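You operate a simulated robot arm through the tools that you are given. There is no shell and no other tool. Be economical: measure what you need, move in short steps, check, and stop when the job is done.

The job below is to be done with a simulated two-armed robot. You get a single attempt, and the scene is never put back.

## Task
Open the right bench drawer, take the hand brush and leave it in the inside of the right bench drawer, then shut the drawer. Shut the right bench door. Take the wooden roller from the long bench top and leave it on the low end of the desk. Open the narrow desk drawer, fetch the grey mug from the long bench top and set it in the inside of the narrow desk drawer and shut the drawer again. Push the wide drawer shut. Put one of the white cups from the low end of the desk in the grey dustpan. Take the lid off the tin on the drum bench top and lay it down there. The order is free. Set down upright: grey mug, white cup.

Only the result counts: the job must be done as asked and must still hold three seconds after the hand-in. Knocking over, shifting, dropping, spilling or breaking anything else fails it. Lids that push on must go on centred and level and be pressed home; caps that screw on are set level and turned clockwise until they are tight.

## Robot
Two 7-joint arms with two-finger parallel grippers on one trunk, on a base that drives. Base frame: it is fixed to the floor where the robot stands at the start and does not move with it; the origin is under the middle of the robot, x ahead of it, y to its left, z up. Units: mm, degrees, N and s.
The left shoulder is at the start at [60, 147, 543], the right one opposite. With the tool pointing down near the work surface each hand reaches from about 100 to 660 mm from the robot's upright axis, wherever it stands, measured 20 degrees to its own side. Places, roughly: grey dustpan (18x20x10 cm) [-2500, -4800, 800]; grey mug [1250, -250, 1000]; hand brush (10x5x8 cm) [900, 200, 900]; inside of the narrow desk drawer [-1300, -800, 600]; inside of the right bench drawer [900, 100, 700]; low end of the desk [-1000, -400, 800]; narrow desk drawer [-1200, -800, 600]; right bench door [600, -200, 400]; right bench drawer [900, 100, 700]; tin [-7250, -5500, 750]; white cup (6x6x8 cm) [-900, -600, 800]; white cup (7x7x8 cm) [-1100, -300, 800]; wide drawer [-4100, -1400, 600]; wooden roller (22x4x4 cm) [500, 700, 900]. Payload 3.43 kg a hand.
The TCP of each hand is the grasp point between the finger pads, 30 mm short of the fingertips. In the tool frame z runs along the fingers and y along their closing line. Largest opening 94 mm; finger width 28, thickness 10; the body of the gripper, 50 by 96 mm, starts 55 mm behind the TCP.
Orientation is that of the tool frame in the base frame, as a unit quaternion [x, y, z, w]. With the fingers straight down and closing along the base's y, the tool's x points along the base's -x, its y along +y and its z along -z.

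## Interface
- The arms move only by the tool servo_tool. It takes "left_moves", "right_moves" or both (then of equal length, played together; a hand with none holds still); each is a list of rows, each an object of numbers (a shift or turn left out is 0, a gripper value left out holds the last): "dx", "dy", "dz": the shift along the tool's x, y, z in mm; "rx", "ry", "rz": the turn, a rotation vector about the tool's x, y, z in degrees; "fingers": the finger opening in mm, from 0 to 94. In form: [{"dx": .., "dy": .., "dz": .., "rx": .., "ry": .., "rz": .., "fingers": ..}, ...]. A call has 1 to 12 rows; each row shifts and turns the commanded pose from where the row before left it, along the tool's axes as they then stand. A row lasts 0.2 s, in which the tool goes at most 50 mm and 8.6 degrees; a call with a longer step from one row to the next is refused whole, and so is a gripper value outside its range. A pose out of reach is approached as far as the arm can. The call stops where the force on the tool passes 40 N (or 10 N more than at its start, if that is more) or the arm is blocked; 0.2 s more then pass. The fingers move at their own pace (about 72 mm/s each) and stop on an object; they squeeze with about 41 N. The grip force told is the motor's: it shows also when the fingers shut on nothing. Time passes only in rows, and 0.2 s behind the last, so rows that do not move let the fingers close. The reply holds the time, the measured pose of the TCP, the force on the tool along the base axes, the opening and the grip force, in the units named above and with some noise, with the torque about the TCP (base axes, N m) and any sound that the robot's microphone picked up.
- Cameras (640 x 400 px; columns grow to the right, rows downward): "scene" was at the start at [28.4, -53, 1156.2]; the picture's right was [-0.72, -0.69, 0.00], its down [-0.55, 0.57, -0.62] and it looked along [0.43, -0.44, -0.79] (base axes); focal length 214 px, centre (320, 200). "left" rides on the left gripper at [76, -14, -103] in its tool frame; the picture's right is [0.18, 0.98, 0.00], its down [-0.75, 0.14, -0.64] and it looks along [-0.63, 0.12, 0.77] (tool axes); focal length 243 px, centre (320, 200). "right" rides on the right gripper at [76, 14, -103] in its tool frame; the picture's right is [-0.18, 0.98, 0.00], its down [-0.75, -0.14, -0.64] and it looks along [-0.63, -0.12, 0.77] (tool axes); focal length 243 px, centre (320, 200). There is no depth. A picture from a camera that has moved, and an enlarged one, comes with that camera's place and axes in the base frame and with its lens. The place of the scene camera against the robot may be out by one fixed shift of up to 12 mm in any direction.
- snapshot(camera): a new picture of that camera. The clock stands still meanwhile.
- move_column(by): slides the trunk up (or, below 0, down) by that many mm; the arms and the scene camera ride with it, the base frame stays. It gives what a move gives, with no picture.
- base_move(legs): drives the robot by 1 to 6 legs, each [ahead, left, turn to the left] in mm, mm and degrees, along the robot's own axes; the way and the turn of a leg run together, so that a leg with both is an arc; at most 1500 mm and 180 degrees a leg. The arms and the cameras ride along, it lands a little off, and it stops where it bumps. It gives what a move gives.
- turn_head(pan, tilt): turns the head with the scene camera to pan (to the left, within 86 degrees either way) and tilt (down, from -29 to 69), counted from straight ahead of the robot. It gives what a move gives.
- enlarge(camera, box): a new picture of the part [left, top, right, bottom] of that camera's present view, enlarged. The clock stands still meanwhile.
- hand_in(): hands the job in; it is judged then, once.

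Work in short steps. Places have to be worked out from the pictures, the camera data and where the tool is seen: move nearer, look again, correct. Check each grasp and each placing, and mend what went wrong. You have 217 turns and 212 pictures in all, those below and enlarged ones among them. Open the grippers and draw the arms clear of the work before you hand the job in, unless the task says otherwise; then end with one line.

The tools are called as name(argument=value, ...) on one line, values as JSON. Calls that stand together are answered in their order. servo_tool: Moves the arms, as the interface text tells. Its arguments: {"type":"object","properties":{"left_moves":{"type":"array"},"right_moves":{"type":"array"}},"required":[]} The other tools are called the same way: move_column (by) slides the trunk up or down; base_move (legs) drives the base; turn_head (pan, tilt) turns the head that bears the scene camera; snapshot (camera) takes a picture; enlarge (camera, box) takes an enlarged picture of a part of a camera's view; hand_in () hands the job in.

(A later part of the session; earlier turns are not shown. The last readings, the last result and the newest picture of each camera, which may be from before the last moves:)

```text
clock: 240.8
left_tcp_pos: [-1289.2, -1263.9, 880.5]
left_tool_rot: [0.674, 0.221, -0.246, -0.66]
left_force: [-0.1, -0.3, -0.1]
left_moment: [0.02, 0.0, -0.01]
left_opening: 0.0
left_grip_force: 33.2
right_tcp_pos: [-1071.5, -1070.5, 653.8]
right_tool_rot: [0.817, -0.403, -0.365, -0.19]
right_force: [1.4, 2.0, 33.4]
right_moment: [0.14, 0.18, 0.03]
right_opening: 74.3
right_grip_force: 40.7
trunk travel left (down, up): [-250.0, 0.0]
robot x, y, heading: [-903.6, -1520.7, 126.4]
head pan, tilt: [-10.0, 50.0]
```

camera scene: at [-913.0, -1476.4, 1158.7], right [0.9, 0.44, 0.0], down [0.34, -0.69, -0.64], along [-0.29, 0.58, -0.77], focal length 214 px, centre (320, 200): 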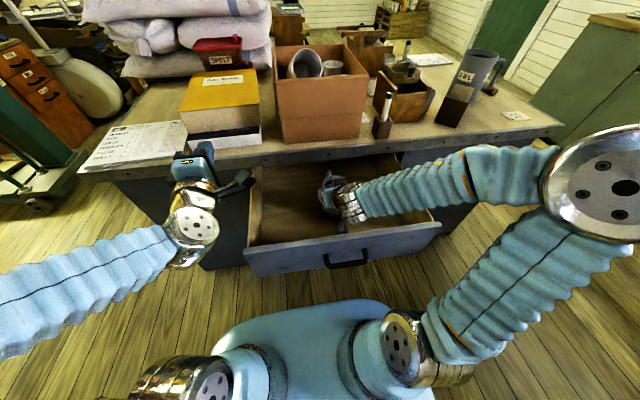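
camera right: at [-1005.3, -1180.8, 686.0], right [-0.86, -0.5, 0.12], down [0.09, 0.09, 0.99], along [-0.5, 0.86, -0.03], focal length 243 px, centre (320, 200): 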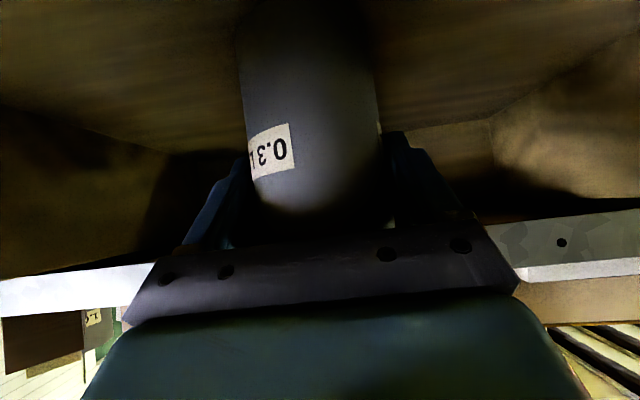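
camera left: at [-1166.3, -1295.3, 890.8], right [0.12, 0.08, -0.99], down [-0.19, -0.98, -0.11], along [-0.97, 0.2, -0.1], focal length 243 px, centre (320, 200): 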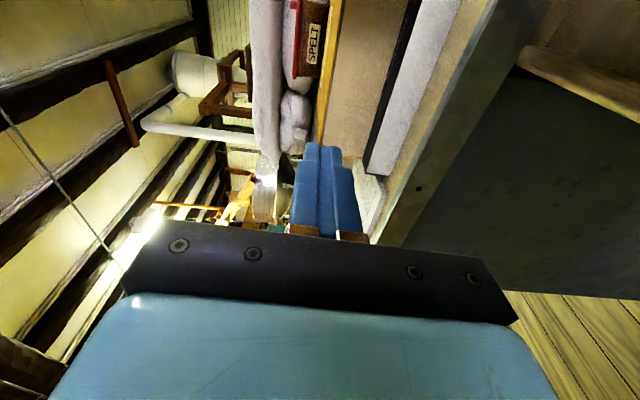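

The mug touches the floor (33 N, level). I relieve 3 mm, open, and lift the hand straight up.

servo_tool(right_moves=[{"dx": -2, "dz": -2}, {"fingers": 94}, {}, {"dx": -7, "dz": -7}, {"dx": -22, "dz": -20.5}, {"dx": -29.2, "dz": -27.3}, {"dx": -29.2, "dz": -27.3}, {"dx": -29.2, "dz": -27.3}, {"dx": -29.2, "dz": -27.3}, {"dx": -29.2, "dz": -27.3}])

snapshot(camera="right")

snapshot(camera="scene")

```text
clock: 243.0
left_tcp_pos: [-1290.3, -1262.7, 879.1]
left_tool_rot: [0.675, 0.222, -0.245, -0.66]
left_force: [-1.1, 0.9, -0.3]
left_moment: [0.0, 0.0, -0.03]
left_opening: 0.1
left_grip_force: 33.1
right_tcp_pos: [-1068.8, -1078.0, 896.5]
right_tool_rot: [0.818, -0.403, -0.364, -0.188]
right_force: [0.3, 0.0, 0.3]
right_moment: [0.0, 0.02, -0.01]
right_opening: 93.9
right_grip_force: 0.1
trunk travel left (down, up): [-250.0, 0.0]
robot x, y, heading: [-902.3, -1523.8, 126.4]
head pan, tilt: [-10.0, 50.0]
```

```text
110 pictures are left
camera right: at [-1003.0, -1187.9, 905.2], right [-0.86, -0.5, 0.12], down [0.09, 0.09, 0.99], along [-0.5, 0.86, -0.03], focal length 243 px, centre (320, 200)
```

right: 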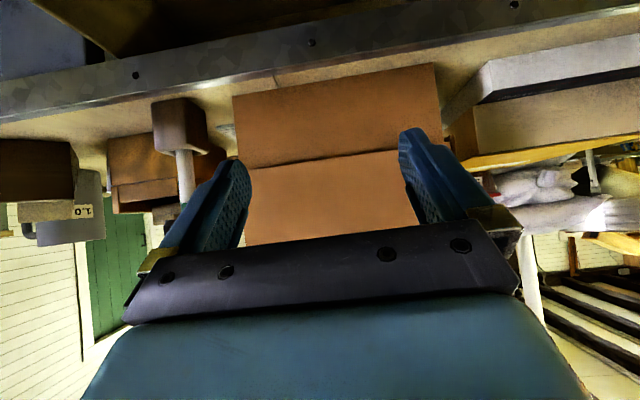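

```text
109 pictures are left
camera scene: at [-913.1, -1476.4, 1158.7], right [0.9, 0.44, 0.0], down [0.34, -0.69, -0.64], along [-0.29, 0.58, -0.77], focal length 214 px, centre (320, 200)
```

scene: 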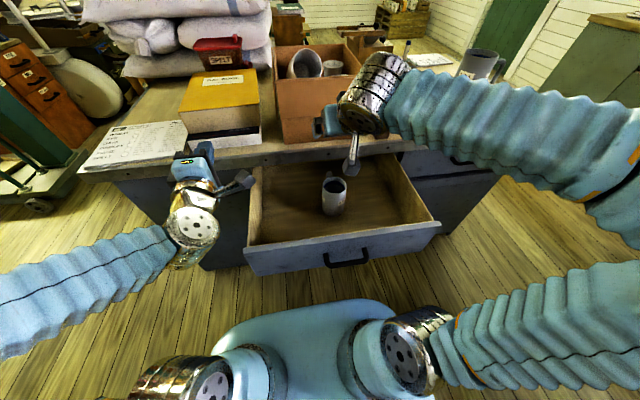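

The mug stands upright in the drawer. To shut it: retract the right hand, drive back and right, lower the trunk, and push with the left fist beside the handle.

servo_tool(right_moves=[{"dx": 22, "dz": -40}, {"dx": 22, "dz": -40}, {"dx": 22, "dz": -40}, {"dx": -10, "dz": -30}])

base_move(legs=[[-310, 0, 0], [0, -210, -0.3]])

move_column(by=-215)

snapshot(camera="scene")

snapshot(camera="left")

```text
clock: 244.0
left_tcp_pos: [-1290.5, -1262.3, 879.6]
left_tool_rot: [0.674, 0.223, -0.246, -0.66]
left_force: [0.0, 0.1, -0.4]
left_moment: [0.03, 0.04, 0.01]
left_opening: 0.6
left_grip_force: 33.0
right_tcp_pos: [-980.7, -1198.4, 952.8]
right_tool_rot: [0.818, -0.404, -0.364, -0.189]
right_force: [0.0, -0.8, 0.5]
right_moment: [0.0, -0.01, 0.03]
right_opening: 94.2
right_grip_force: 0.0
trunk travel left (down, up): [-250.0, 0.0]
robot x, y, heading: [-899.1, -1521.6, 126.1]
head pan, tilt: [-10.0, 50.0]
```

```text
clock: 247.2
left_tcp_pos: [-943.8, -1384.5, 878.2]
left_tool_rot: [0.674, 0.222, -0.246, -0.66]
left_force: [1.1, -0.3, 0.2]
left_moment: [0.04, -0.06, 0.0]
left_opening: 0.2
left_grip_force: 33.6
right_tcp_pos: [-635.1, -1320.3, 953.5]
right_tool_rot: [0.818, -0.403, -0.364, -0.189]
right_force: [-0.5, -0.3, 0.2]
right_moment: [-0.01, 0.02, -0.01]
right_opening: 93.9
right_grip_force: 0.0
trunk travel left (down, up): [-250.0, 0.0]
robot x, y, heading: [-557.3, -1645.8, 126.4]
head pan, tilt: [-10.0, 50.0]
```

```text
clock: 249.5
left_tcp_pos: [-942.9, -1385.4, 664.9]
left_tool_rot: [0.674, 0.222, -0.246, -0.66]
left_force: [0.1, 0.6, 0.2]
left_moment: [0.01, 0.0, -0.01]
left_opening: 0.1
left_grip_force: 32.6
right_tcp_pos: [-635.4, -1320.4, 737.4]
right_tool_rot: [0.817, -0.404, -0.365, -0.189]
right_force: [-0.5, -0.4, 0.2]
right_moment: [-0.01, -0.03, -0.02]
right_opening: 94.1
right_grip_force: 0.0
trunk travel left (down, up): [-35.0, 215.0]
robot x, y, heading: [-557.2, -1644.0, 126.7]
head pan, tilt: [-10.0, 50.0]
```

```text
108 pictures are left
camera scene: at [-566.7, -1599.1, 943.8], right [0.9, 0.44, 0.0], down [0.34, -0.69, -0.64], along [-0.29, 0.58, -0.77], focal length 214 px, centre (320, 200)
```

scene: 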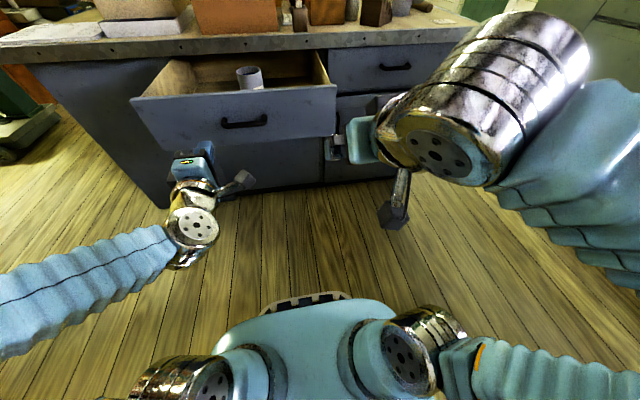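

```text
107 pictures are left
camera left: at [-820.0, -1417.8, 675.8], right [0.12, 0.08, -0.99], down [-0.19, -0.98, -0.11], along [-0.97, 0.2, -0.1], focal length 243 px, centre (320, 200)
```

left: 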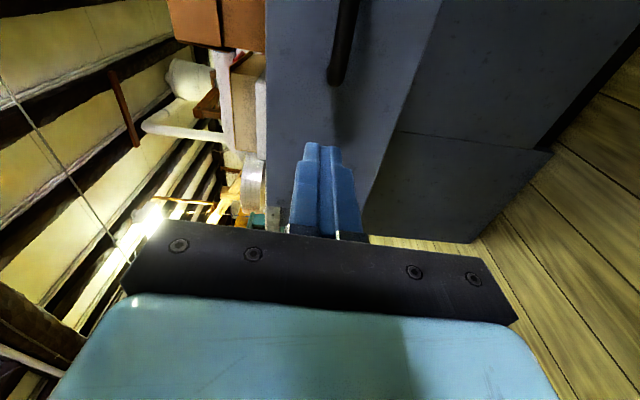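

Aligned beside the handle. I drive ahead 385 to push the drawer in, then finish with the arm.

base_move(legs=[[385, 0, 0]])

servo_tool(left_moves=[{"dz": 10}, {"dz": 10}, {"dz": 10}, {"dz": 10}, {"dz": 10}])

snapshot(camera="scene")

```text
clock: 251.9
left_tcp_pos: [-1163.4, -1078.8, 664.3]
left_tool_rot: [0.676, 0.219, -0.243, -0.66]
left_force: [-0.7, 0.8, 0.4]
left_moment: [-0.02, 0.0, -0.01]
left_opening: 0.0
left_grip_force: 32.9
right_tcp_pos: [-855.4, -1015.8, 737.1]
right_tool_rot: [0.816, -0.406, -0.363, -0.19]
right_force: [-0.6, 0.2, 0.3]
right_moment: [-0.04, 0.03, -0.02]
right_opening: 93.8
right_grip_force: 0.1
trunk travel left (down, up): [-35.0, 215.0]
robot x, y, heading: [-773.9, -1346.6, 126.0]
head pan, tilt: [-10.0, 50.0]
```

```text
clock: 253.0
left_tcp_pos: [-1187.2, -1050.2, 664.1]
left_tool_rot: [0.675, 0.219, -0.244, -0.661]
left_force: [11.1, -22.5, 4.3]
left_moment: [0.24, -0.11, -0.19]
left_opening: 0.0
left_grip_force: 32.5
right_tcp_pos: [-853.4, -1018.5, 738.2]
right_tool_rot: [0.816, -0.406, -0.364, -0.19]
right_force: [0.3, 0.7, 0.6]
right_moment: [-0.01, 0.01, 0.0]
right_opening: 94.3
right_grip_force: 0.0
trunk travel left (down, up): [-35.0, 215.0]
robot x, y, heading: [-776.9, -1346.5, 126.1]
head pan, tilt: [-10.0, 50.0]
stopped in row 5 (left hand): the force on the tool passed its limit at 60 N (the readings are from after the stop); the commanded pose is now the measured one
```

```text
106 pictures are left
camera scene: at [-787.4, -1297.6, 943.9], right [0.9, 0.44, 0.0], down [0.34, -0.69, -0.64], along [-0.28, 0.58, -0.76], focal length 214 px, centre (320, 200)
```

scene: 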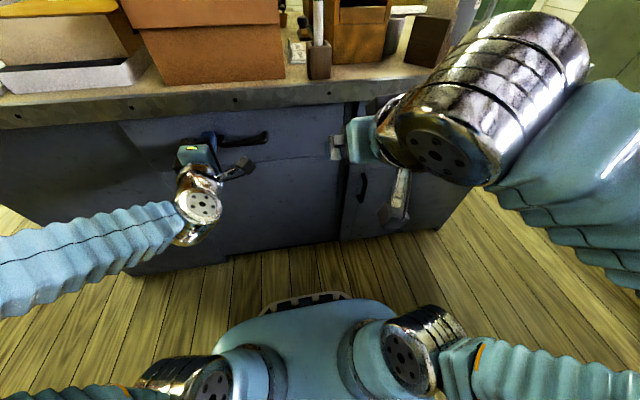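

The narrow drawer is shut. Now the white cup: I back off, raise the trunk and shift right to look at cup A from the front.

base_move(legs=[[-120, 0, 0]])

move_column(by=215)

base_move(legs=[[0, -430, 0]])

snapshot(camera="scene")

```text
clock: 254.2
left_tcp_pos: [-1118.4, -1143.5, 662.1]
left_tool_rot: [0.676, 0.22, -0.244, -0.66]
left_force: [-0.5, 1.3, 0.1]
left_moment: [0.04, 0.01, 0.0]
left_opening: 0.1
left_grip_force: 33.2
right_tcp_pos: [-786.2, -1112.0, 738.9]
right_tool_rot: [0.817, -0.406, -0.363, -0.19]
right_force: [0.3, 0.0, 0.0]
right_moment: [-0.01, 0.01, 0.01]
right_opening: 93.9
right_grip_force: 0.0
trunk travel left (down, up): [-35.0, 215.0]
robot x, y, heading: [-706.7, -1438.6, 126.2]
head pan, tilt: [-10.0, 50.0]
```

```text
clock: 256.5
left_tcp_pos: [-1118.5, -1143.9, 877.3]
left_tool_rot: [0.676, 0.22, -0.243, -0.66]
left_force: [-0.6, 0.7, -0.1]
left_moment: [0.0, 0.0, -0.01]
left_opening: 0.0
left_grip_force: 32.9
right_tcp_pos: [-786.3, -1113.4, 952.8]
right_tool_rot: [0.817, -0.406, -0.363, -0.19]
right_force: [-1.0, 0.5, -1.0]
right_moment: [-0.03, 0.03, -0.01]
right_opening: 93.9
right_grip_force: 0.0
trunk travel left (down, up): [-250.0, 0.0]
robot x, y, heading: [-706.6, -1440.2, 126.2]
head pan, tilt: [-10.0, 50.0]
```

```text
clock: 259.1
left_tcp_pos: [-780.8, -895.7, 877.3]
left_tool_rot: [0.676, 0.223, -0.246, -0.658]
left_force: [0.3, 0.0, 0.4]
left_moment: [-0.01, 0.0, 0.03]
left_opening: 0.0
left_grip_force: 33.3
right_tcp_pos: [-448.4, -863.8, 953.3]
right_tool_rot: [0.818, -0.402, -0.365, -0.189]
right_force: [-0.5, 0.6, 0.1]
right_moment: [-0.03, -0.03, 0.0]
right_opening: 94.1
right_grip_force: 0.0
trunk travel left (down, up): [-250.0, 0.0]
robot x, y, heading: [-366.0, -1184.8, 126.5]
head pan, tilt: [-10.0, 50.0]
```

```text
105 pictures are left
camera scene: at [-378.9, -1141.2, 1158.7], right [0.89, 0.45, 0.0], down [0.34, -0.68, -0.64], along [-0.29, 0.57, -0.77], focal length 214 px, centre (320, 200)
```

scene: 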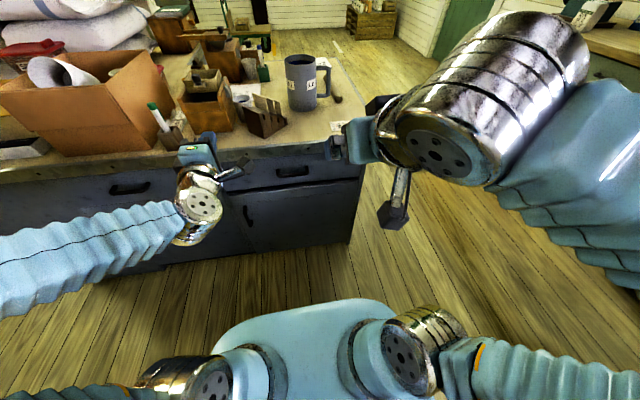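

enlarge(camera="scene", box=[150, 30, 370, 170])

```text
2.86 times, centred on (260, 100) of scene
camera zoom: at [-378.9, -1141.2, 1158.7], right [0.89, 0.45, 0.0], down [0.34, -0.68, -0.64], along [-0.29, 0.57, -0.77], focal length 613 px, centre (491, 486)
```

zoom: 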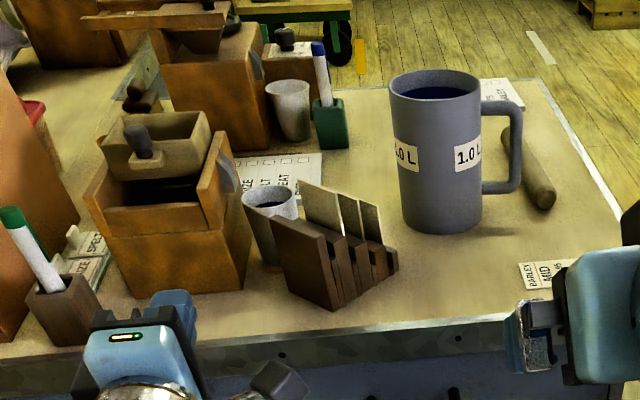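

Both cups are closely surrounded. I bring both tools upright (left raised and back, right pointing down) so I can look at the cup from above with the right camera.

servo_tool(left_moves=[{"dz": -30, "dy": -20}, {"dz": -30, "dy": -20}, {"rx": -8.3}, {"rx": -8.3}, {"rx": -8.3}, {"rx": -8.3}, {"rx": -8.3}, {"rx": -8.3}, {"rx": -8.3}, {"rx": -8.3}, {"rx": -8.3}, {"rx": -8.3}], right_moves=[{"ry": 7.9}, {"ry": 7.9}, {"ry": 7.9}, {"ry": 7.9}, {"ry": 7.9}, {"ry": 7}, {"dz": -20}, {"dz": -15}, {}, {}, {}, {}])

base_move(legs=[[0, 230, 0], [200, 0, 0]])

snapshot(camera="scene")

snapshot(camera="right")

```text
clock: 261.7
left_tcp_pos: [-741.3, -942.5, 917.7]
left_tool_rot: [0.942, 0.33, -0.037, -0.045]
left_force: [1.1, -0.5, 0.4]
left_moment: [0.02, -0.01, 0.01]
left_opening: 0.0
left_grip_force: 33.2
right_tcp_pos: [-449.1, -863.5, 987.5]
right_tool_rot: [0.896, -0.444, -0.011, -0.014]
right_force: [-0.2, 0.3, 0.2]
right_moment: [0.02, 0.0, 0.01]
right_opening: 94.1
right_grip_force: 0.1
trunk travel left (down, up): [-250.0, 0.0]
robot x, y, heading: [-370.0, -1185.4, 126.7]
head pan, tilt: [-10.0, 50.0]
```

```text
clock: 264.6
left_tcp_pos: [-1046.0, -917.1, 917.2]
left_tool_rot: [0.943, 0.329, -0.037, -0.046]
left_force: [0.8, -0.2, -0.3]
left_moment: [0.03, 0.0, 0.0]
left_opening: 0.0
left_grip_force: 32.9
right_tcp_pos: [-754.2, -839.3, 987.4]
right_tool_rot: [0.895, -0.445, -0.012, -0.016]
right_force: [0.6, -0.3, -0.7]
right_moment: [-0.02, 0.01, -0.01]
right_opening: 94.0
right_grip_force: 0.1
trunk travel left (down, up): [-250.0, 0.0]
robot x, y, heading: [-675.8, -1160.7, 126.3]
head pan, tilt: [-10.0, 50.0]
```

```text
103 pictures are left
camera scene: at [-683.9, -1117.3, 1158.7], right [0.9, 0.44, 0.0], down [0.34, -0.69, -0.64], along [-0.29, 0.58, -0.77], focal length 214 px, centre (320, 200)
```

scene: 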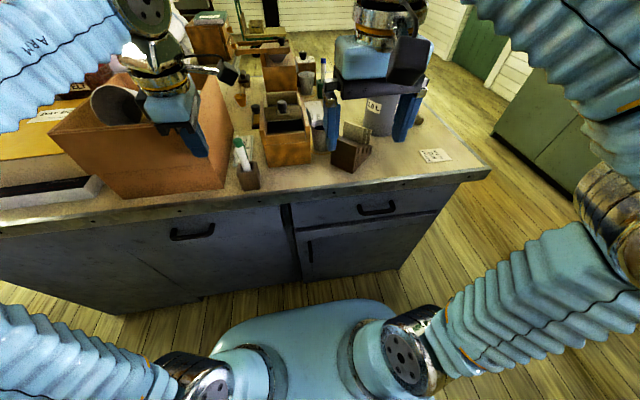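

```text
102 pictures are left
camera right: at [-717.0, -913.0, 1085.8], right [-0.9, -0.45, -0.01], down [-0.34, 0.66, 0.67], along [-0.29, 0.6, -0.74], focal length 243 px, centre (320, 200)
```

right: 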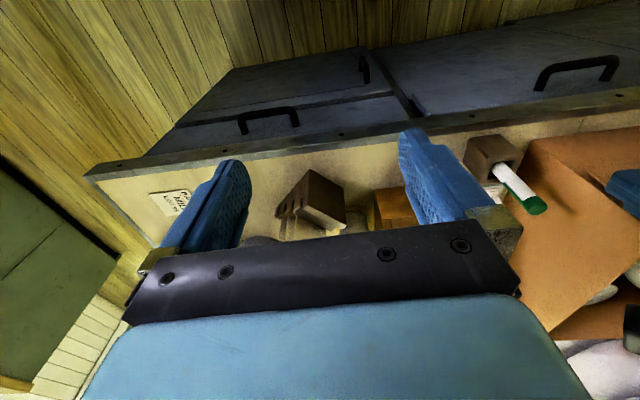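

I pull the left hand back to keep clear of the cardboard box, then drive 110 closer for the cup.

servo_tool(left_moves=[{"dy": 35, "dz": -15}, {"dy": 35, "dz": -15}, {"dy": 35, "dz": -10}])

base_move(legs=[[110, 0, 0]])

snapshot(camera="right")

snapshot(camera="scene")

```text
clock: 265.4
left_tcp_pos: [-977.3, -1001.0, 946.6]
left_tool_rot: [0.942, 0.329, -0.036, -0.048]
left_force: [0.2, 0.0, -0.3]
left_moment: [-0.04, -0.04, -0.02]
left_opening: 0.1
left_grip_force: 32.6
right_tcp_pos: [-752.8, -840.1, 986.9]
right_tool_rot: [0.895, -0.446, -0.012, -0.015]
right_force: [0.2, -0.4, -0.1]
right_moment: [-0.03, -0.01, -0.02]
right_opening: 94.0
right_grip_force: 0.0
trunk travel left (down, up): [-250.0, 0.0]
robot x, y, heading: [-672.5, -1163.6, 126.5]
head pan, tilt: [-10.0, 50.0]
```

```text
clock: 266.6
left_tcp_pos: [-1043.5, -911.8, 946.0]
left_tool_rot: [0.943, 0.329, -0.036, -0.046]
left_force: [1.1, 0.5, 0.2]
left_moment: [-0.02, 0.02, 0.0]
left_opening: 0.0
left_grip_force: 32.8
right_tcp_pos: [-820.0, -751.6, 987.8]
right_tool_rot: [0.895, -0.445, -0.012, -0.015]
right_force: [0.1, -0.2, 0.1]
right_moment: [0.01, 0.03, 0.0]
right_opening: 94.1
right_grip_force: 0.1
trunk travel left (down, up): [-250.0, 0.0]
robot x, y, heading: [-740.0, -1073.6, 126.2]
head pan, tilt: [-10.0, 50.0]
```

```text
101 pictures are left
camera right: at [-783.4, -823.5, 1085.8], right [-0.89, -0.45, -0.01], down [-0.34, 0.66, 0.67], along [-0.29, 0.6, -0.74], focal length 243 px, centre (320, 200)
```

right: 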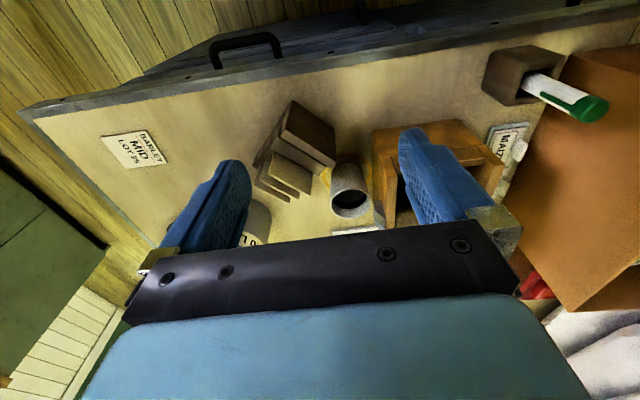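

```text
100 pictures are left
camera scene: at [-750.0, -1027.9, 1158.7], right [0.9, 0.45, 0.0], down [0.34, -0.69, -0.64], along [-0.29, 0.58, -0.77], focal length 214 px, centre (320, 200)
```

scene: 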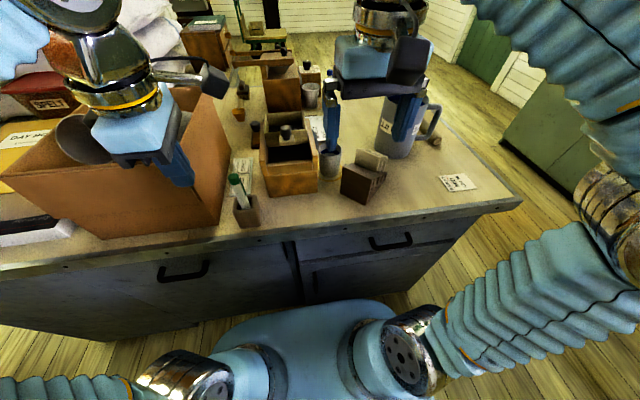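

Cup A: rim centre ≈ (n -1116, t 25), with the tray ~6 mm on the left and the card rack front-right; a closing line tilted 20° between them fits. I yaw the right hand by -70° for that.

servo_tool(right_moves=[{"rz": -8.5}, {"rz": -8.5}, {"rz": -8.5}, {"rz": -8.5}, {"rz": -8.5}, {"rz": -8.5}, {"rz": -8.5}, {"rz": -8.5}, {"rz": -2}])

snapshot(camera="right")

```text
clock: 268.6
left_tcp_pos: [-1044.0, -911.0, 945.7]
left_tool_rot: [0.942, 0.329, -0.036, -0.047]
left_force: [-0.5, -0.5, -0.1]
left_moment: [0.0, 0.01, -0.01]
left_opening: 0.3
left_grip_force: 33.0
right_tcp_pos: [-819.9, -750.9, 986.1]
right_tool_rot: [0.988, 0.151, -0.001, -0.018]
right_force: [0.0, -0.4, -0.2]
right_moment: [-0.01, -0.01, 0.0]
right_opening: 94.0
right_grip_force: 0.0
trunk travel left (down, up): [-250.0, 0.0]
robot x, y, heading: [-742.5, -1073.1, 126.2]
head pan, tilt: [-10.0, 50.0]
```

```text
99 pictures are left
camera right: at [-741.4, -745.0, 1088.6], right [0.12, -0.99, -0.04], down [-0.76, -0.11, 0.64], along [-0.64, -0.05, -0.76], focal length 243 px, centre (320, 200)
```

right: 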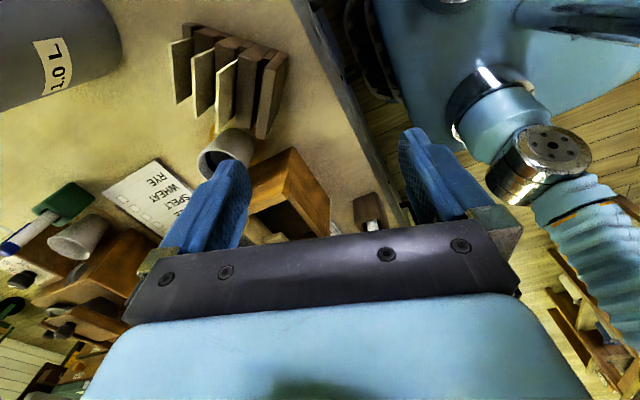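

The view now shows cup, tray and rack well. I move the hand over the cup (forward 147, left 7) while descending to ~920.

servo_tool(right_moves=[{"dx": -13.4, "dy": -34, "dz": 14}, {"dx": -13.4, "dy": -34, "dz": 14}, {"dx": -13.4, "dy": -34, "dz": 14}, {"dx": -13.4, "dy": -34, "dz": 14}])

snapshot(camera="right")

```text
clock: 269.6
left_tcp_pos: [-1042.8, -911.1, 945.7]
left_tool_rot: [0.943, 0.329, -0.037, -0.046]
left_force: [0.8, -0.4, 0.3]
left_moment: [0.0, 0.01, 0.02]
left_opening: 0.2
left_grip_force: 32.6
right_tcp_pos: [-911.2, -632.8, 936.4]
right_tool_rot: [0.989, 0.149, -0.002, -0.019]
right_force: [-0.1, 0.1, 1.3]
right_moment: [0.01, 0.01, -0.01]
right_opening: 94.1
right_grip_force: 0.1
trunk travel left (down, up): [-250.0, 0.0]
robot x, y, heading: [-738.4, -1073.9, 126.4]
head pan, tilt: [-10.0, 50.0]
```

```text
98 pictures are left
camera right: at [-832.6, -627.9, 1038.0], right [0.11, -0.99, -0.04], down [-0.76, -0.11, 0.65], along [-0.64, -0.05, -0.76], focal length 243 px, centre (320, 200)
```

right: 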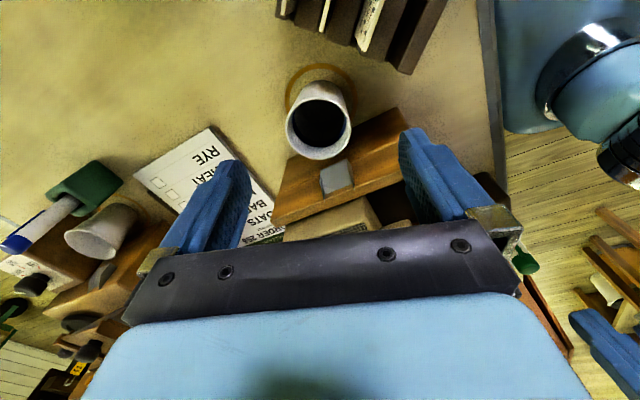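

The cup is centred under the hand. I trim the yaw by -5°, narrow the opening to 76 to slip between tray and rack, and lower in stages.

servo_tool(right_moves=[{"rz": -5, "fingers": 76}, {"dx": -4, "dy": -3, "dz": 20}, {"dz": 20}, {"dz": 15}, {}])

snapshot(camera="right")

```text
clock: 270.9
left_tcp_pos: [-1044.2, -911.0, 946.3]
left_tool_rot: [0.942, 0.329, -0.037, -0.047]
left_force: [-0.4, -0.5, -0.6]
left_moment: [0.0, -0.01, 0.02]
left_opening: 0.0
left_grip_force: 33.0
right_tcp_pos: [-917.5, -632.0, 880.6]
right_tool_rot: [0.981, 0.192, -0.001, -0.018]
right_force: [0.5, 1.0, 0.3]
right_moment: [0.03, 0.01, -0.02]
right_opening: 76.0
right_grip_force: 0.0
trunk travel left (down, up): [-250.0, 0.0]
robot x, y, heading: [-738.2, -1074.5, 126.6]
head pan, tilt: [-10.0, 50.0]
```

```text
97 pictures are left
camera right: at [-839.9, -619.8, 981.6], right [0.2, -0.98, -0.04], down [-0.75, -0.18, 0.64], along [-0.64, -0.1, -0.77], focal length 243 px, centre (320, 200)
```

right: 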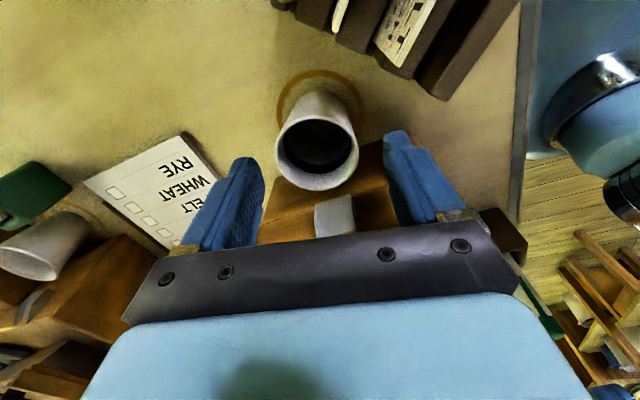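

Small correction, then I lower to z≈803 in small steps under force watch.

servo_tool(right_moves=[{"dx": 4, "dy": -4, "dz": 10}, {"dz": 15}, {"dz": 15}, {"dz": 13}, {"dz": 12}, {"dz": 12}])

snapshot(camera="right")

```text
clock: 272.2
left_tcp_pos: [-1043.5, -911.3, 945.8]
left_tool_rot: [0.942, 0.329, -0.037, -0.046]
left_force: [0.3, 0.5, -0.1]
left_moment: [0.03, 0.01, 0.01]
left_opening: 0.0
left_grip_force: 32.7
right_tcp_pos: [-914.5, -624.4, 805.1]
right_tool_rot: [0.981, 0.191, -0.001, -0.018]
right_force: [1.2, 0.8, 0.2]
right_moment: [-0.05, 0.05, 0.05]
right_opening: 75.9
right_grip_force: 0.0
trunk travel left (down, up): [-250.0, 0.0]
robot x, y, heading: [-738.5, -1070.4, 126.2]
head pan, tilt: [-10.0, 50.0]
```

```text
96 pictures are left
camera right: at [-837.2, -612.1, 906.2], right [0.2, -0.98, -0.04], down [-0.75, -0.18, 0.64], along [-0.64, -0.1, -0.77], focal length 243 px, centre (320, 200)
```

right: 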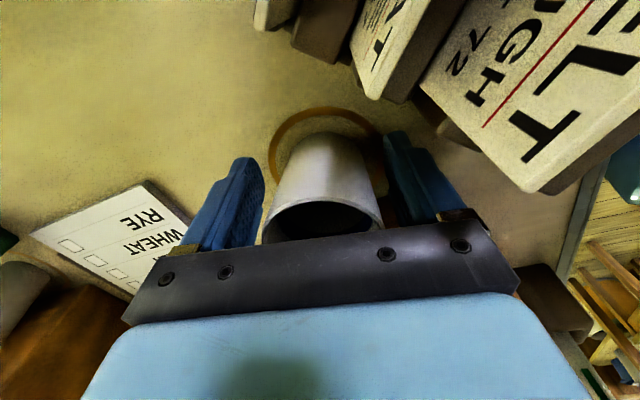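

The cup is between the fingers. I close gently and check.

servo_tool(right_moves=[{"fingers": 40}, {}, {}, {}])

servo_tool(right_moves=[{"dz": -8}, {"dz": -20}, {"dz": -25}, {"dz": -25}])

snapshot(camera="right")

snapshot(camera="scene")

```text
clock: 273.2
left_tcp_pos: [-1043.8, -911.3, 946.6]
left_tool_rot: [0.942, 0.329, -0.037, -0.046]
left_force: [-0.7, 0.4, 0.4]
left_moment: [0.01, -0.02, -0.04]
left_opening: 0.0
left_grip_force: 33.4
right_tcp_pos: [-914.6, -623.7, 804.7]
right_tool_rot: [0.981, 0.193, -0.002, -0.018]
right_force: [-0.1, -0.1, -0.1]
right_moment: [-0.07, 0.02, -0.01]
right_opening: 61.6
right_grip_force: 41.4
trunk travel left (down, up): [-250.0, 0.0]
robot x, y, heading: [-742.1, -1074.4, 126.7]
head pan, tilt: [-10.0, 50.0]
```

```text
clock: 274.2
left_tcp_pos: [-1042.9, -911.8, 945.2]
left_tool_rot: [0.942, 0.329, -0.037, -0.047]
left_force: [1.0, 0.0, -0.4]
left_moment: [0.0, -0.03, -0.04]
left_opening: 0.1
left_grip_force: 33.0
right_tcp_pos: [-914.1, -626.6, 880.9]
right_tool_rot: [0.981, 0.193, -0.001, -0.018]
right_force: [-0.8, 0.1, -0.6]
right_moment: [0.01, -0.03, -0.02]
right_opening: 61.6
right_grip_force: 40.7
trunk travel left (down, up): [-250.0, 0.0]
robot x, y, heading: [-736.3, -1075.5, 126.6]
head pan, tilt: [-10.0, 50.0]
```

```text
95 pictures are left
camera right: at [-836.4, -614.4, 982.5], right [0.2, -0.98, -0.04], down [-0.75, -0.18, 0.64], along [-0.64, -0.1, -0.77], focal length 243 px, centre (320, 200)
```

right: 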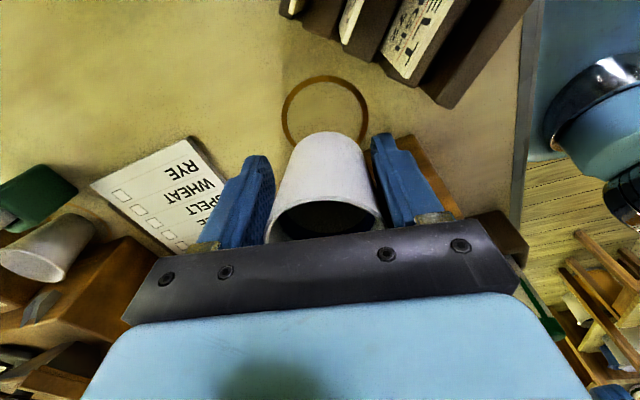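

```text
94 pictures are left
camera scene: at [-750.2, -1027.6, 1158.7], right [0.9, 0.45, 0.0], down [0.34, -0.69, -0.64], along [-0.29, 0.58, -0.77], focal length 214 px, centre (320, 200)
```

scene: 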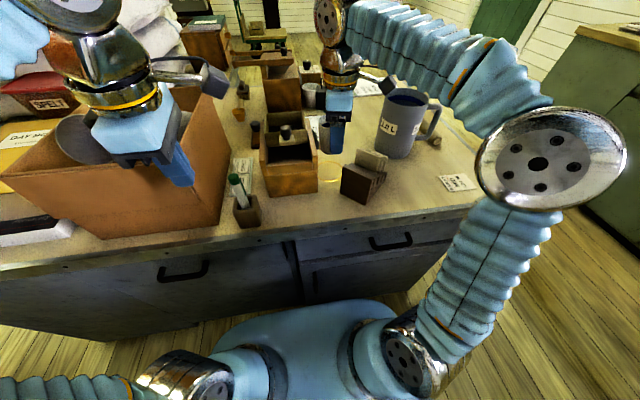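

Cup lifted cleanly (62 mm grip). I raise and draw it back over the edge, then back the robot off.

servo_tool(right_moves=[{"dz": -30}, {"dy": 35, "dx": 8, "dz": -10}, {"dy": 38, "dx": 9, "dz": -10}, {"dy": 38, "dx": 9, "dz": -10}])

base_move(legs=[[-450, 0, 0]])

turn_head(pan=0, tilt=30)

snapshot(camera="scene")

```text
clock: 275.2
left_tcp_pos: [-1044.7, -911.1, 946.3]
left_tool_rot: [0.942, 0.329, -0.037, -0.047]
left_force: [0.5, 0.9, -0.9]
left_moment: [-0.03, -0.01, -0.01]
left_opening: 0.1
left_grip_force: 33.3
right_tcp_pos: [-848.3, -720.1, 938.3]
right_tool_rot: [0.981, 0.193, 0.0, -0.018]
right_force: [-0.7, -0.4, -0.1]
right_moment: [-0.01, -0.02, 0.0]
right_opening: 61.3
right_grip_force: 41.1
trunk travel left (down, up): [-250.0, 0.0]
robot x, y, heading: [-739.6, -1070.3, 126.3]
head pan, tilt: [-10.0, 50.0]
```

```text
clock: 278.0
left_tcp_pos: [-776.8, -1273.1, 946.4]
left_tool_rot: [0.942, 0.329, -0.036, -0.046]
left_force: [-0.2, 0.0, 0.0]
left_moment: [-0.04, 0.03, -0.05]
left_opening: 0.1
left_grip_force: 33.1
right_tcp_pos: [-580.8, -1080.5, 937.3]
right_tool_rot: [0.981, 0.191, -0.002, -0.019]
right_force: [0.0, -0.3, 0.0]
right_moment: [-0.01, 0.0, 0.03]
right_opening: 61.1
right_grip_force: 41.2
trunk travel left (down, up): [-250.0, 0.0]
robot x, y, heading: [-474.0, -1433.4, 126.5]
head pan, tilt: [-10.0, 50.0]
```

```text
clock: 278.8
left_tcp_pos: [-777.1, -1271.8, 945.3]
left_tool_rot: [0.942, 0.329, -0.036, -0.046]
left_force: [0.5, -0.1, 0.0]
left_moment: [-0.03, -0.01, 0.03]
left_opening: 0.2
left_grip_force: 32.7
right_tcp_pos: [-580.6, -1081.5, 937.6]
right_tool_rot: [0.981, 0.192, -0.001, -0.018]
right_force: [-0.3, -0.6, -0.1]
right_moment: [0.0, -0.03, -0.01]
right_opening: 61.0
right_grip_force: 41.0
trunk travel left (down, up): [-250.0, 0.0]
robot x, y, heading: [-470.7, -1436.6, 126.1]
head pan, tilt: [0.0, 30.0]
```

```text
93 pictures are left
camera scene: at [-502.8, -1384.9, 1188.2], right [0.8, 0.59, 0.0], down [0.3, -0.4, -0.87], along [-0.51, 0.7, -0.5], focal length 214 px, centre (320, 200)
```

scene: 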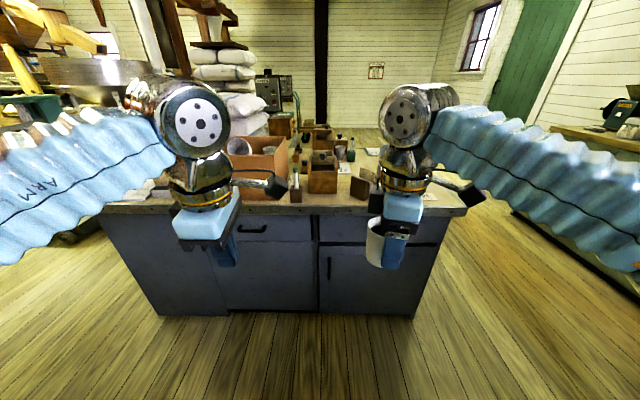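

Desk is all shut. Next I turn west to find the wide drawer (-4100,-1400) and the dustpan (-2500,-4800).

base_move(legs=[[0, 0, 60]])

turn_head(pan=0, tilt=12)

snapshot(camera="scene")

turn_head(pan=60, tilt=12)

snapshot(camera="scene")

```text
clock: 281.8
left_tcp_pos: [-765.6, -1617.4, 946.6]
left_tool_rot: [0.652, 0.756, -0.055, -0.022]
left_force: [-0.9, 0.0, 0.1]
left_moment: [0.0, 0.03, 0.02]
left_opening: 0.2
left_grip_force: 32.9
right_tcp_pos: [-834.6, -1350.9, 937.1]
right_tool_rot: [0.753, 0.658, -0.009, -0.015]
right_force: [0.3, 0.6, -0.7]
right_moment: [0.0, 0.01, -0.01]
right_opening: 61.0
right_grip_force: 40.8
trunk travel left (down, up): [-250.0, 0.0]
robot x, y, heading: [-471.7, -1434.0, -173.3]
head pan, tilt: [0.0, 30.0]
```

```text
clock: 282.6
left_tcp_pos: [-765.3, -1617.1, 946.0]
left_tool_rot: [0.652, 0.755, -0.056, -0.022]
left_force: [0.9, -0.4, 0.0]
left_moment: [0.01, 0.0, -0.02]
left_opening: 0.0
left_grip_force: 33.3
right_tcp_pos: [-833.4, -1352.0, 937.4]
right_tool_rot: [0.754, 0.657, -0.01, -0.015]
right_force: [-0.3, 1.0, 0.3]
right_moment: [-0.02, 0.01, -0.01]
right_opening: 61.0
right_grip_force: 41.2
trunk travel left (down, up): [-250.0, 0.0]
robot x, y, heading: [-473.3, -1432.0, -173.7]
head pan, tilt: [0.0, 12.0]
```

```text
92 pictures are left
camera scene: at [-529.8, -1440.8, 1217.3], right [-0.11, 0.99, 0.0], down [0.21, 0.02, -0.98], along [-0.97, -0.11, -0.21], focal length 214 px, centre (320, 200)
```

scene: 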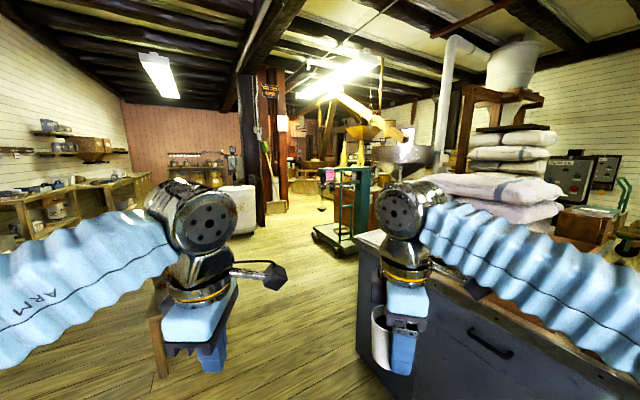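

```text
clock: 283.9
left_tcp_pos: [-764.9, -1616.5, 946.0]
left_tool_rot: [0.652, 0.756, -0.055, -0.022]
left_force: [1.3, 0.5, -0.2]
left_moment: [-0.02, -0.01, 0.01]
left_opening: 0.3
left_grip_force: 32.7
right_tcp_pos: [-832.2, -1351.3, 937.2]
right_tool_rot: [0.753, 0.658, -0.01, -0.015]
right_force: [-0.2, -0.3, -0.6]
right_moment: [0.01, -0.02, 0.01]
right_opening: 61.1
right_grip_force: 40.8
trunk travel left (down, up): [-250.0, 0.0]
robot x, y, heading: [-476.3, -1437.6, -173.6]
head pan, tilt: [60.0, 12.0]
```

```text
91 pictures are left
camera scene: at [-474.4, -1515.7, 1217.3], right [-0.92, 0.4, 0.0], down [0.08, 0.19, -0.98], along [-0.39, -0.9, -0.21], focal length 214 px, centre (320, 200)
```

scene: 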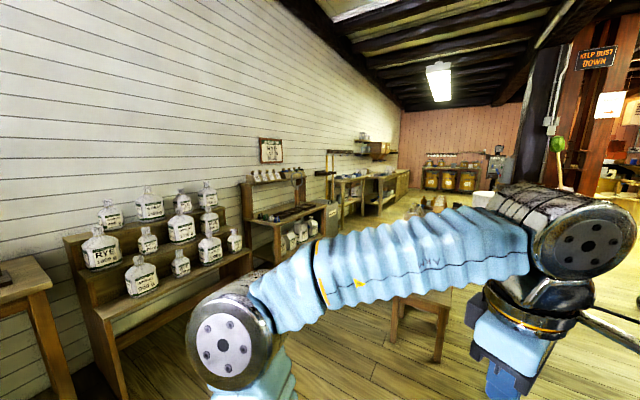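

enlarge(camera="scene", box=[240, 110, 520, 290])

turn_head(pan=25, tilt=18)

snapshot(camera="scene")

```text
2.22 times, centred on (380, 200) of scene
camera zoom: at [-474.4, -1515.7, 1217.3], right [-0.92, 0.4, 0.0], down [0.08, 0.19, -0.98], along [-0.39, -0.9, -0.21], focal length 477 px, centre (187, 200)
```

zoom: 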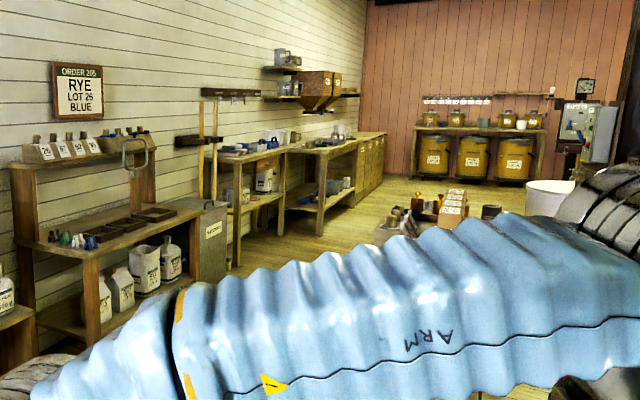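

```text
clock: 285.0
left_tcp_pos: [-766.1, -1617.3, 946.2]
left_tool_rot: [0.651, 0.756, -0.055, -0.022]
left_force: [-1.0, -0.3, 0.2]
left_moment: [-0.01, 0.03, 0.01]
left_opening: 0.0
left_grip_force: 32.7
right_tcp_pos: [-834.2, -1350.2, 937.5]
right_tool_rot: [0.753, 0.657, -0.01, -0.016]
right_force: [-0.6, 0.3, -0.2]
right_moment: [0.0, 0.03, -0.03]
right_opening: 60.8
right_grip_force: 40.8
trunk travel left (down, up): [-250.0, 0.0]
robot x, y, heading: [-470.5, -1438.2, -173.5]
head pan, tilt: [25.0, 18.0]
```

```text
89 pictures are left
camera scene: at [-516.7, -1479.1, 1207.6], right [-0.52, 0.85, 0.0], down [0.26, 0.16, -0.95], along [-0.81, -0.5, -0.31], focal length 214 px, centre (320, 200)
```

scene: 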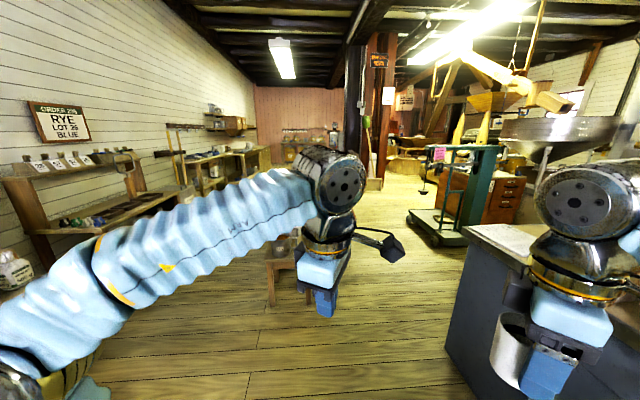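

The dustpan should be on one of the tables along that wall (n≈-4845, t≈-2413). I drive down the aisle in legs, keeping clear of the stool, and stop halfway to look.

base_move(legs=[[0, 0, 29.5], [0, 760, 0], [1500, 0, 0], [1000, 0, 0]])

turn_head(pan=25, tilt=20)

snapshot(camera="scene")

```text
clock: 302.6
left_tcp_pos: [-2274.4, -3827.0, 945.4]
left_tool_rot: [0.45, 0.891, -0.059, -0.007]
left_force: [0.3, 0.2, -0.7]
left_moment: [-0.04, 0.03, -0.04]
left_opening: 0.2
left_grip_force: 32.8
right_tcp_pos: [-2459.2, -3624.2, 937.3]
right_tool_rot: [0.573, 0.819, -0.013, -0.013]
right_force: [0.2, -0.1, 0.1]
right_moment: [-0.04, 0.01, -0.01]
right_opening: 60.6
right_grip_force: 40.6
trunk travel left (down, up): [-250.0, 0.0]
robot x, y, heading: [-2100.4, -3527.9, -145.8]
head pan, tilt: [25.0, 18.0]
```

```text
clock: 303.2
left_tcp_pos: [-2273.7, -3827.9, 944.4]
left_tool_rot: [0.449, 0.891, -0.059, -0.008]
left_force: [0.2, 0.2, 0.4]
left_moment: [0.03, -0.02, 0.01]
left_opening: 0.1
left_grip_force: 33.5
right_tcp_pos: [-2460.2, -3623.9, 936.5]
right_tool_rot: [0.573, 0.82, -0.014, -0.013]
right_force: [0.0, -0.2, 0.5]
right_moment: [-0.02, 0.0, -0.04]
right_opening: 60.5
right_grip_force: 40.3
trunk travel left (down, up): [-250.0, 0.0]
robot x, y, heading: [-2102.7, -3527.2, -145.7]
head pan, tilt: [25.0, 20.0]
```

```text
88 pictures are left
camera scene: at [-2118.0, -3591.3, 1204.3], right [-0.86, 0.51, 0.0], down [0.17, 0.29, -0.94], along [-0.48, -0.81, -0.34], focal length 214 px, centre (320, 200)
```

scene: 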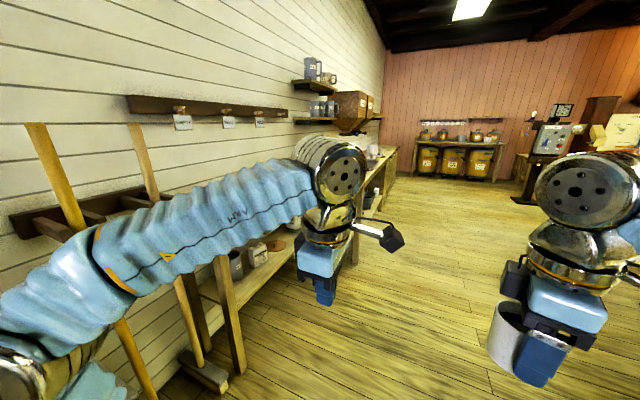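

I go on 900 along the aisle, then turn to face the wall tables.

base_move(legs=[[900, 0, 0], [0, 0, 90]])

turn_head(pan=0, tilt=30)

snapshot(camera="scene")

```text
clock: 311.7
left_tcp_pos: [-2550.0, -4215.3, 946.1]
left_tool_rot: [-0.302, 0.952, -0.047, 0.036]
left_force: [0.7, -0.3, 0.3]
left_moment: [-0.01, -0.01, 0.05]
left_opening: 0.0
left_grip_force: 33.5
right_tcp_pos: [-2756.7, -4394.7, 937.3]
right_tool_rot: [-0.164, 0.986, -0.018, 0.001]
right_force: [0.2, -0.2, -0.5]
right_moment: [0.03, 0.01, 0.02]
right_opening: 60.2
right_grip_force: 41.6
trunk travel left (down, up): [-250.0, 0.0]
robot x, y, heading: [-2843.1, -4040.7, -56.6]
head pan, tilt: [25.0, 20.0]
```

```text
clock: 312.6
left_tcp_pos: [-2548.9, -4215.1, 945.8]
left_tool_rot: [-0.302, 0.952, -0.047, 0.036]
left_force: [0.4, 0.8, 0.3]
left_moment: [-0.01, -0.01, -0.02]
left_opening: 0.2
left_grip_force: 33.0
right_tcp_pos: [-2756.8, -4396.4, 937.5]
right_tool_rot: [-0.164, 0.986, -0.02, 0.0]
right_force: [-0.4, 0.7, -0.1]
right_moment: [0.0, 0.03, -0.01]
right_opening: 60.4
right_grip_force: 40.8
trunk travel left (down, up): [-250.0, 0.0]
robot x, y, heading: [-2843.3, -4033.1, -56.9]
head pan, tilt: [0.0, 30.0]
```

```text
87 pictures are left
camera scene: at [-2804.2, -4085.3, 1188.3], right [-0.84, -0.55, 0.0], down [-0.27, 0.42, -0.87], along [0.47, -0.72, -0.5], focal length 214 px, centre (320, 200)
```

scene: 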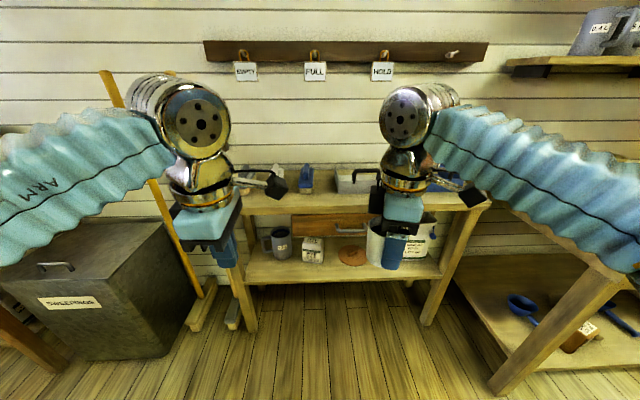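

enlarge(camera="scene", box=[220, 140, 500, 290])

turn_head(pan=-35, tilt=25)

snapshot(camera="scene")

```text
2.29 times, centred on (360, 215) of scene
camera zoom: at [-2804.2, -4085.3, 1188.3], right [-0.84, -0.55, 0.0], down [-0.27, 0.42, -0.87], along [0.47, -0.72, -0.5], focal length 490 px, centre (229, 166)
```

zoom: 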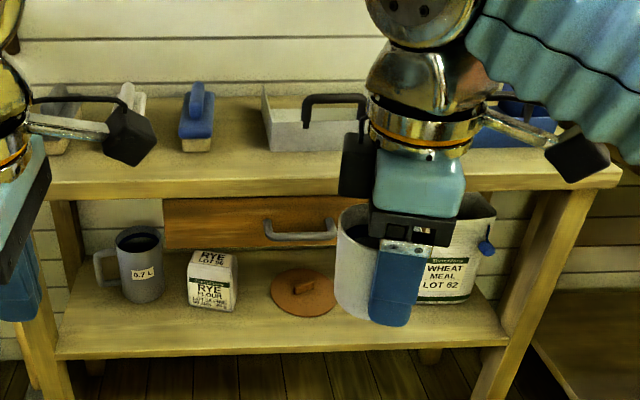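

```text
clock: 313.6
left_tcp_pos: [-2549.0, -4215.4, 946.1]
left_tool_rot: [-0.302, 0.951, -0.047, 0.035]
left_force: [0.1, 0.3, 0.6]
left_moment: [0.0, -0.02, 0.0]
left_opening: 0.0
left_grip_force: 33.2
right_tcp_pos: [-2757.4, -4395.6, 937.1]
right_tool_rot: [-0.164, 0.986, -0.019, 0.0]
right_force: [0.3, 0.1, -0.3]
right_moment: [0.03, 0.01, -0.03]
right_opening: 60.6
right_grip_force: 41.1
trunk travel left (down, up): [-250.0, 0.0]
robot x, y, heading: [-2841.4, -4038.4, -57.0]
head pan, tilt: [-35.0, 25.0]
```

```text
85 pictures are left
camera scene: at [-2856.6, -4101.7, 1196.2], right [-1.0, 0.03, 0.0], down [0.01, 0.42, -0.91], along [-0.03, -0.91, -0.42], focal length 214 px, centre (320, 200)
```

scene: 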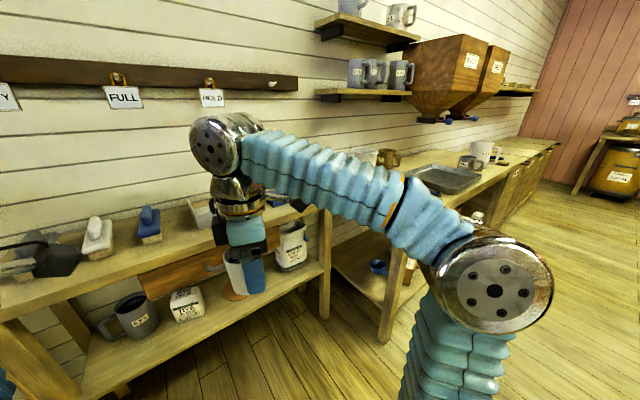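

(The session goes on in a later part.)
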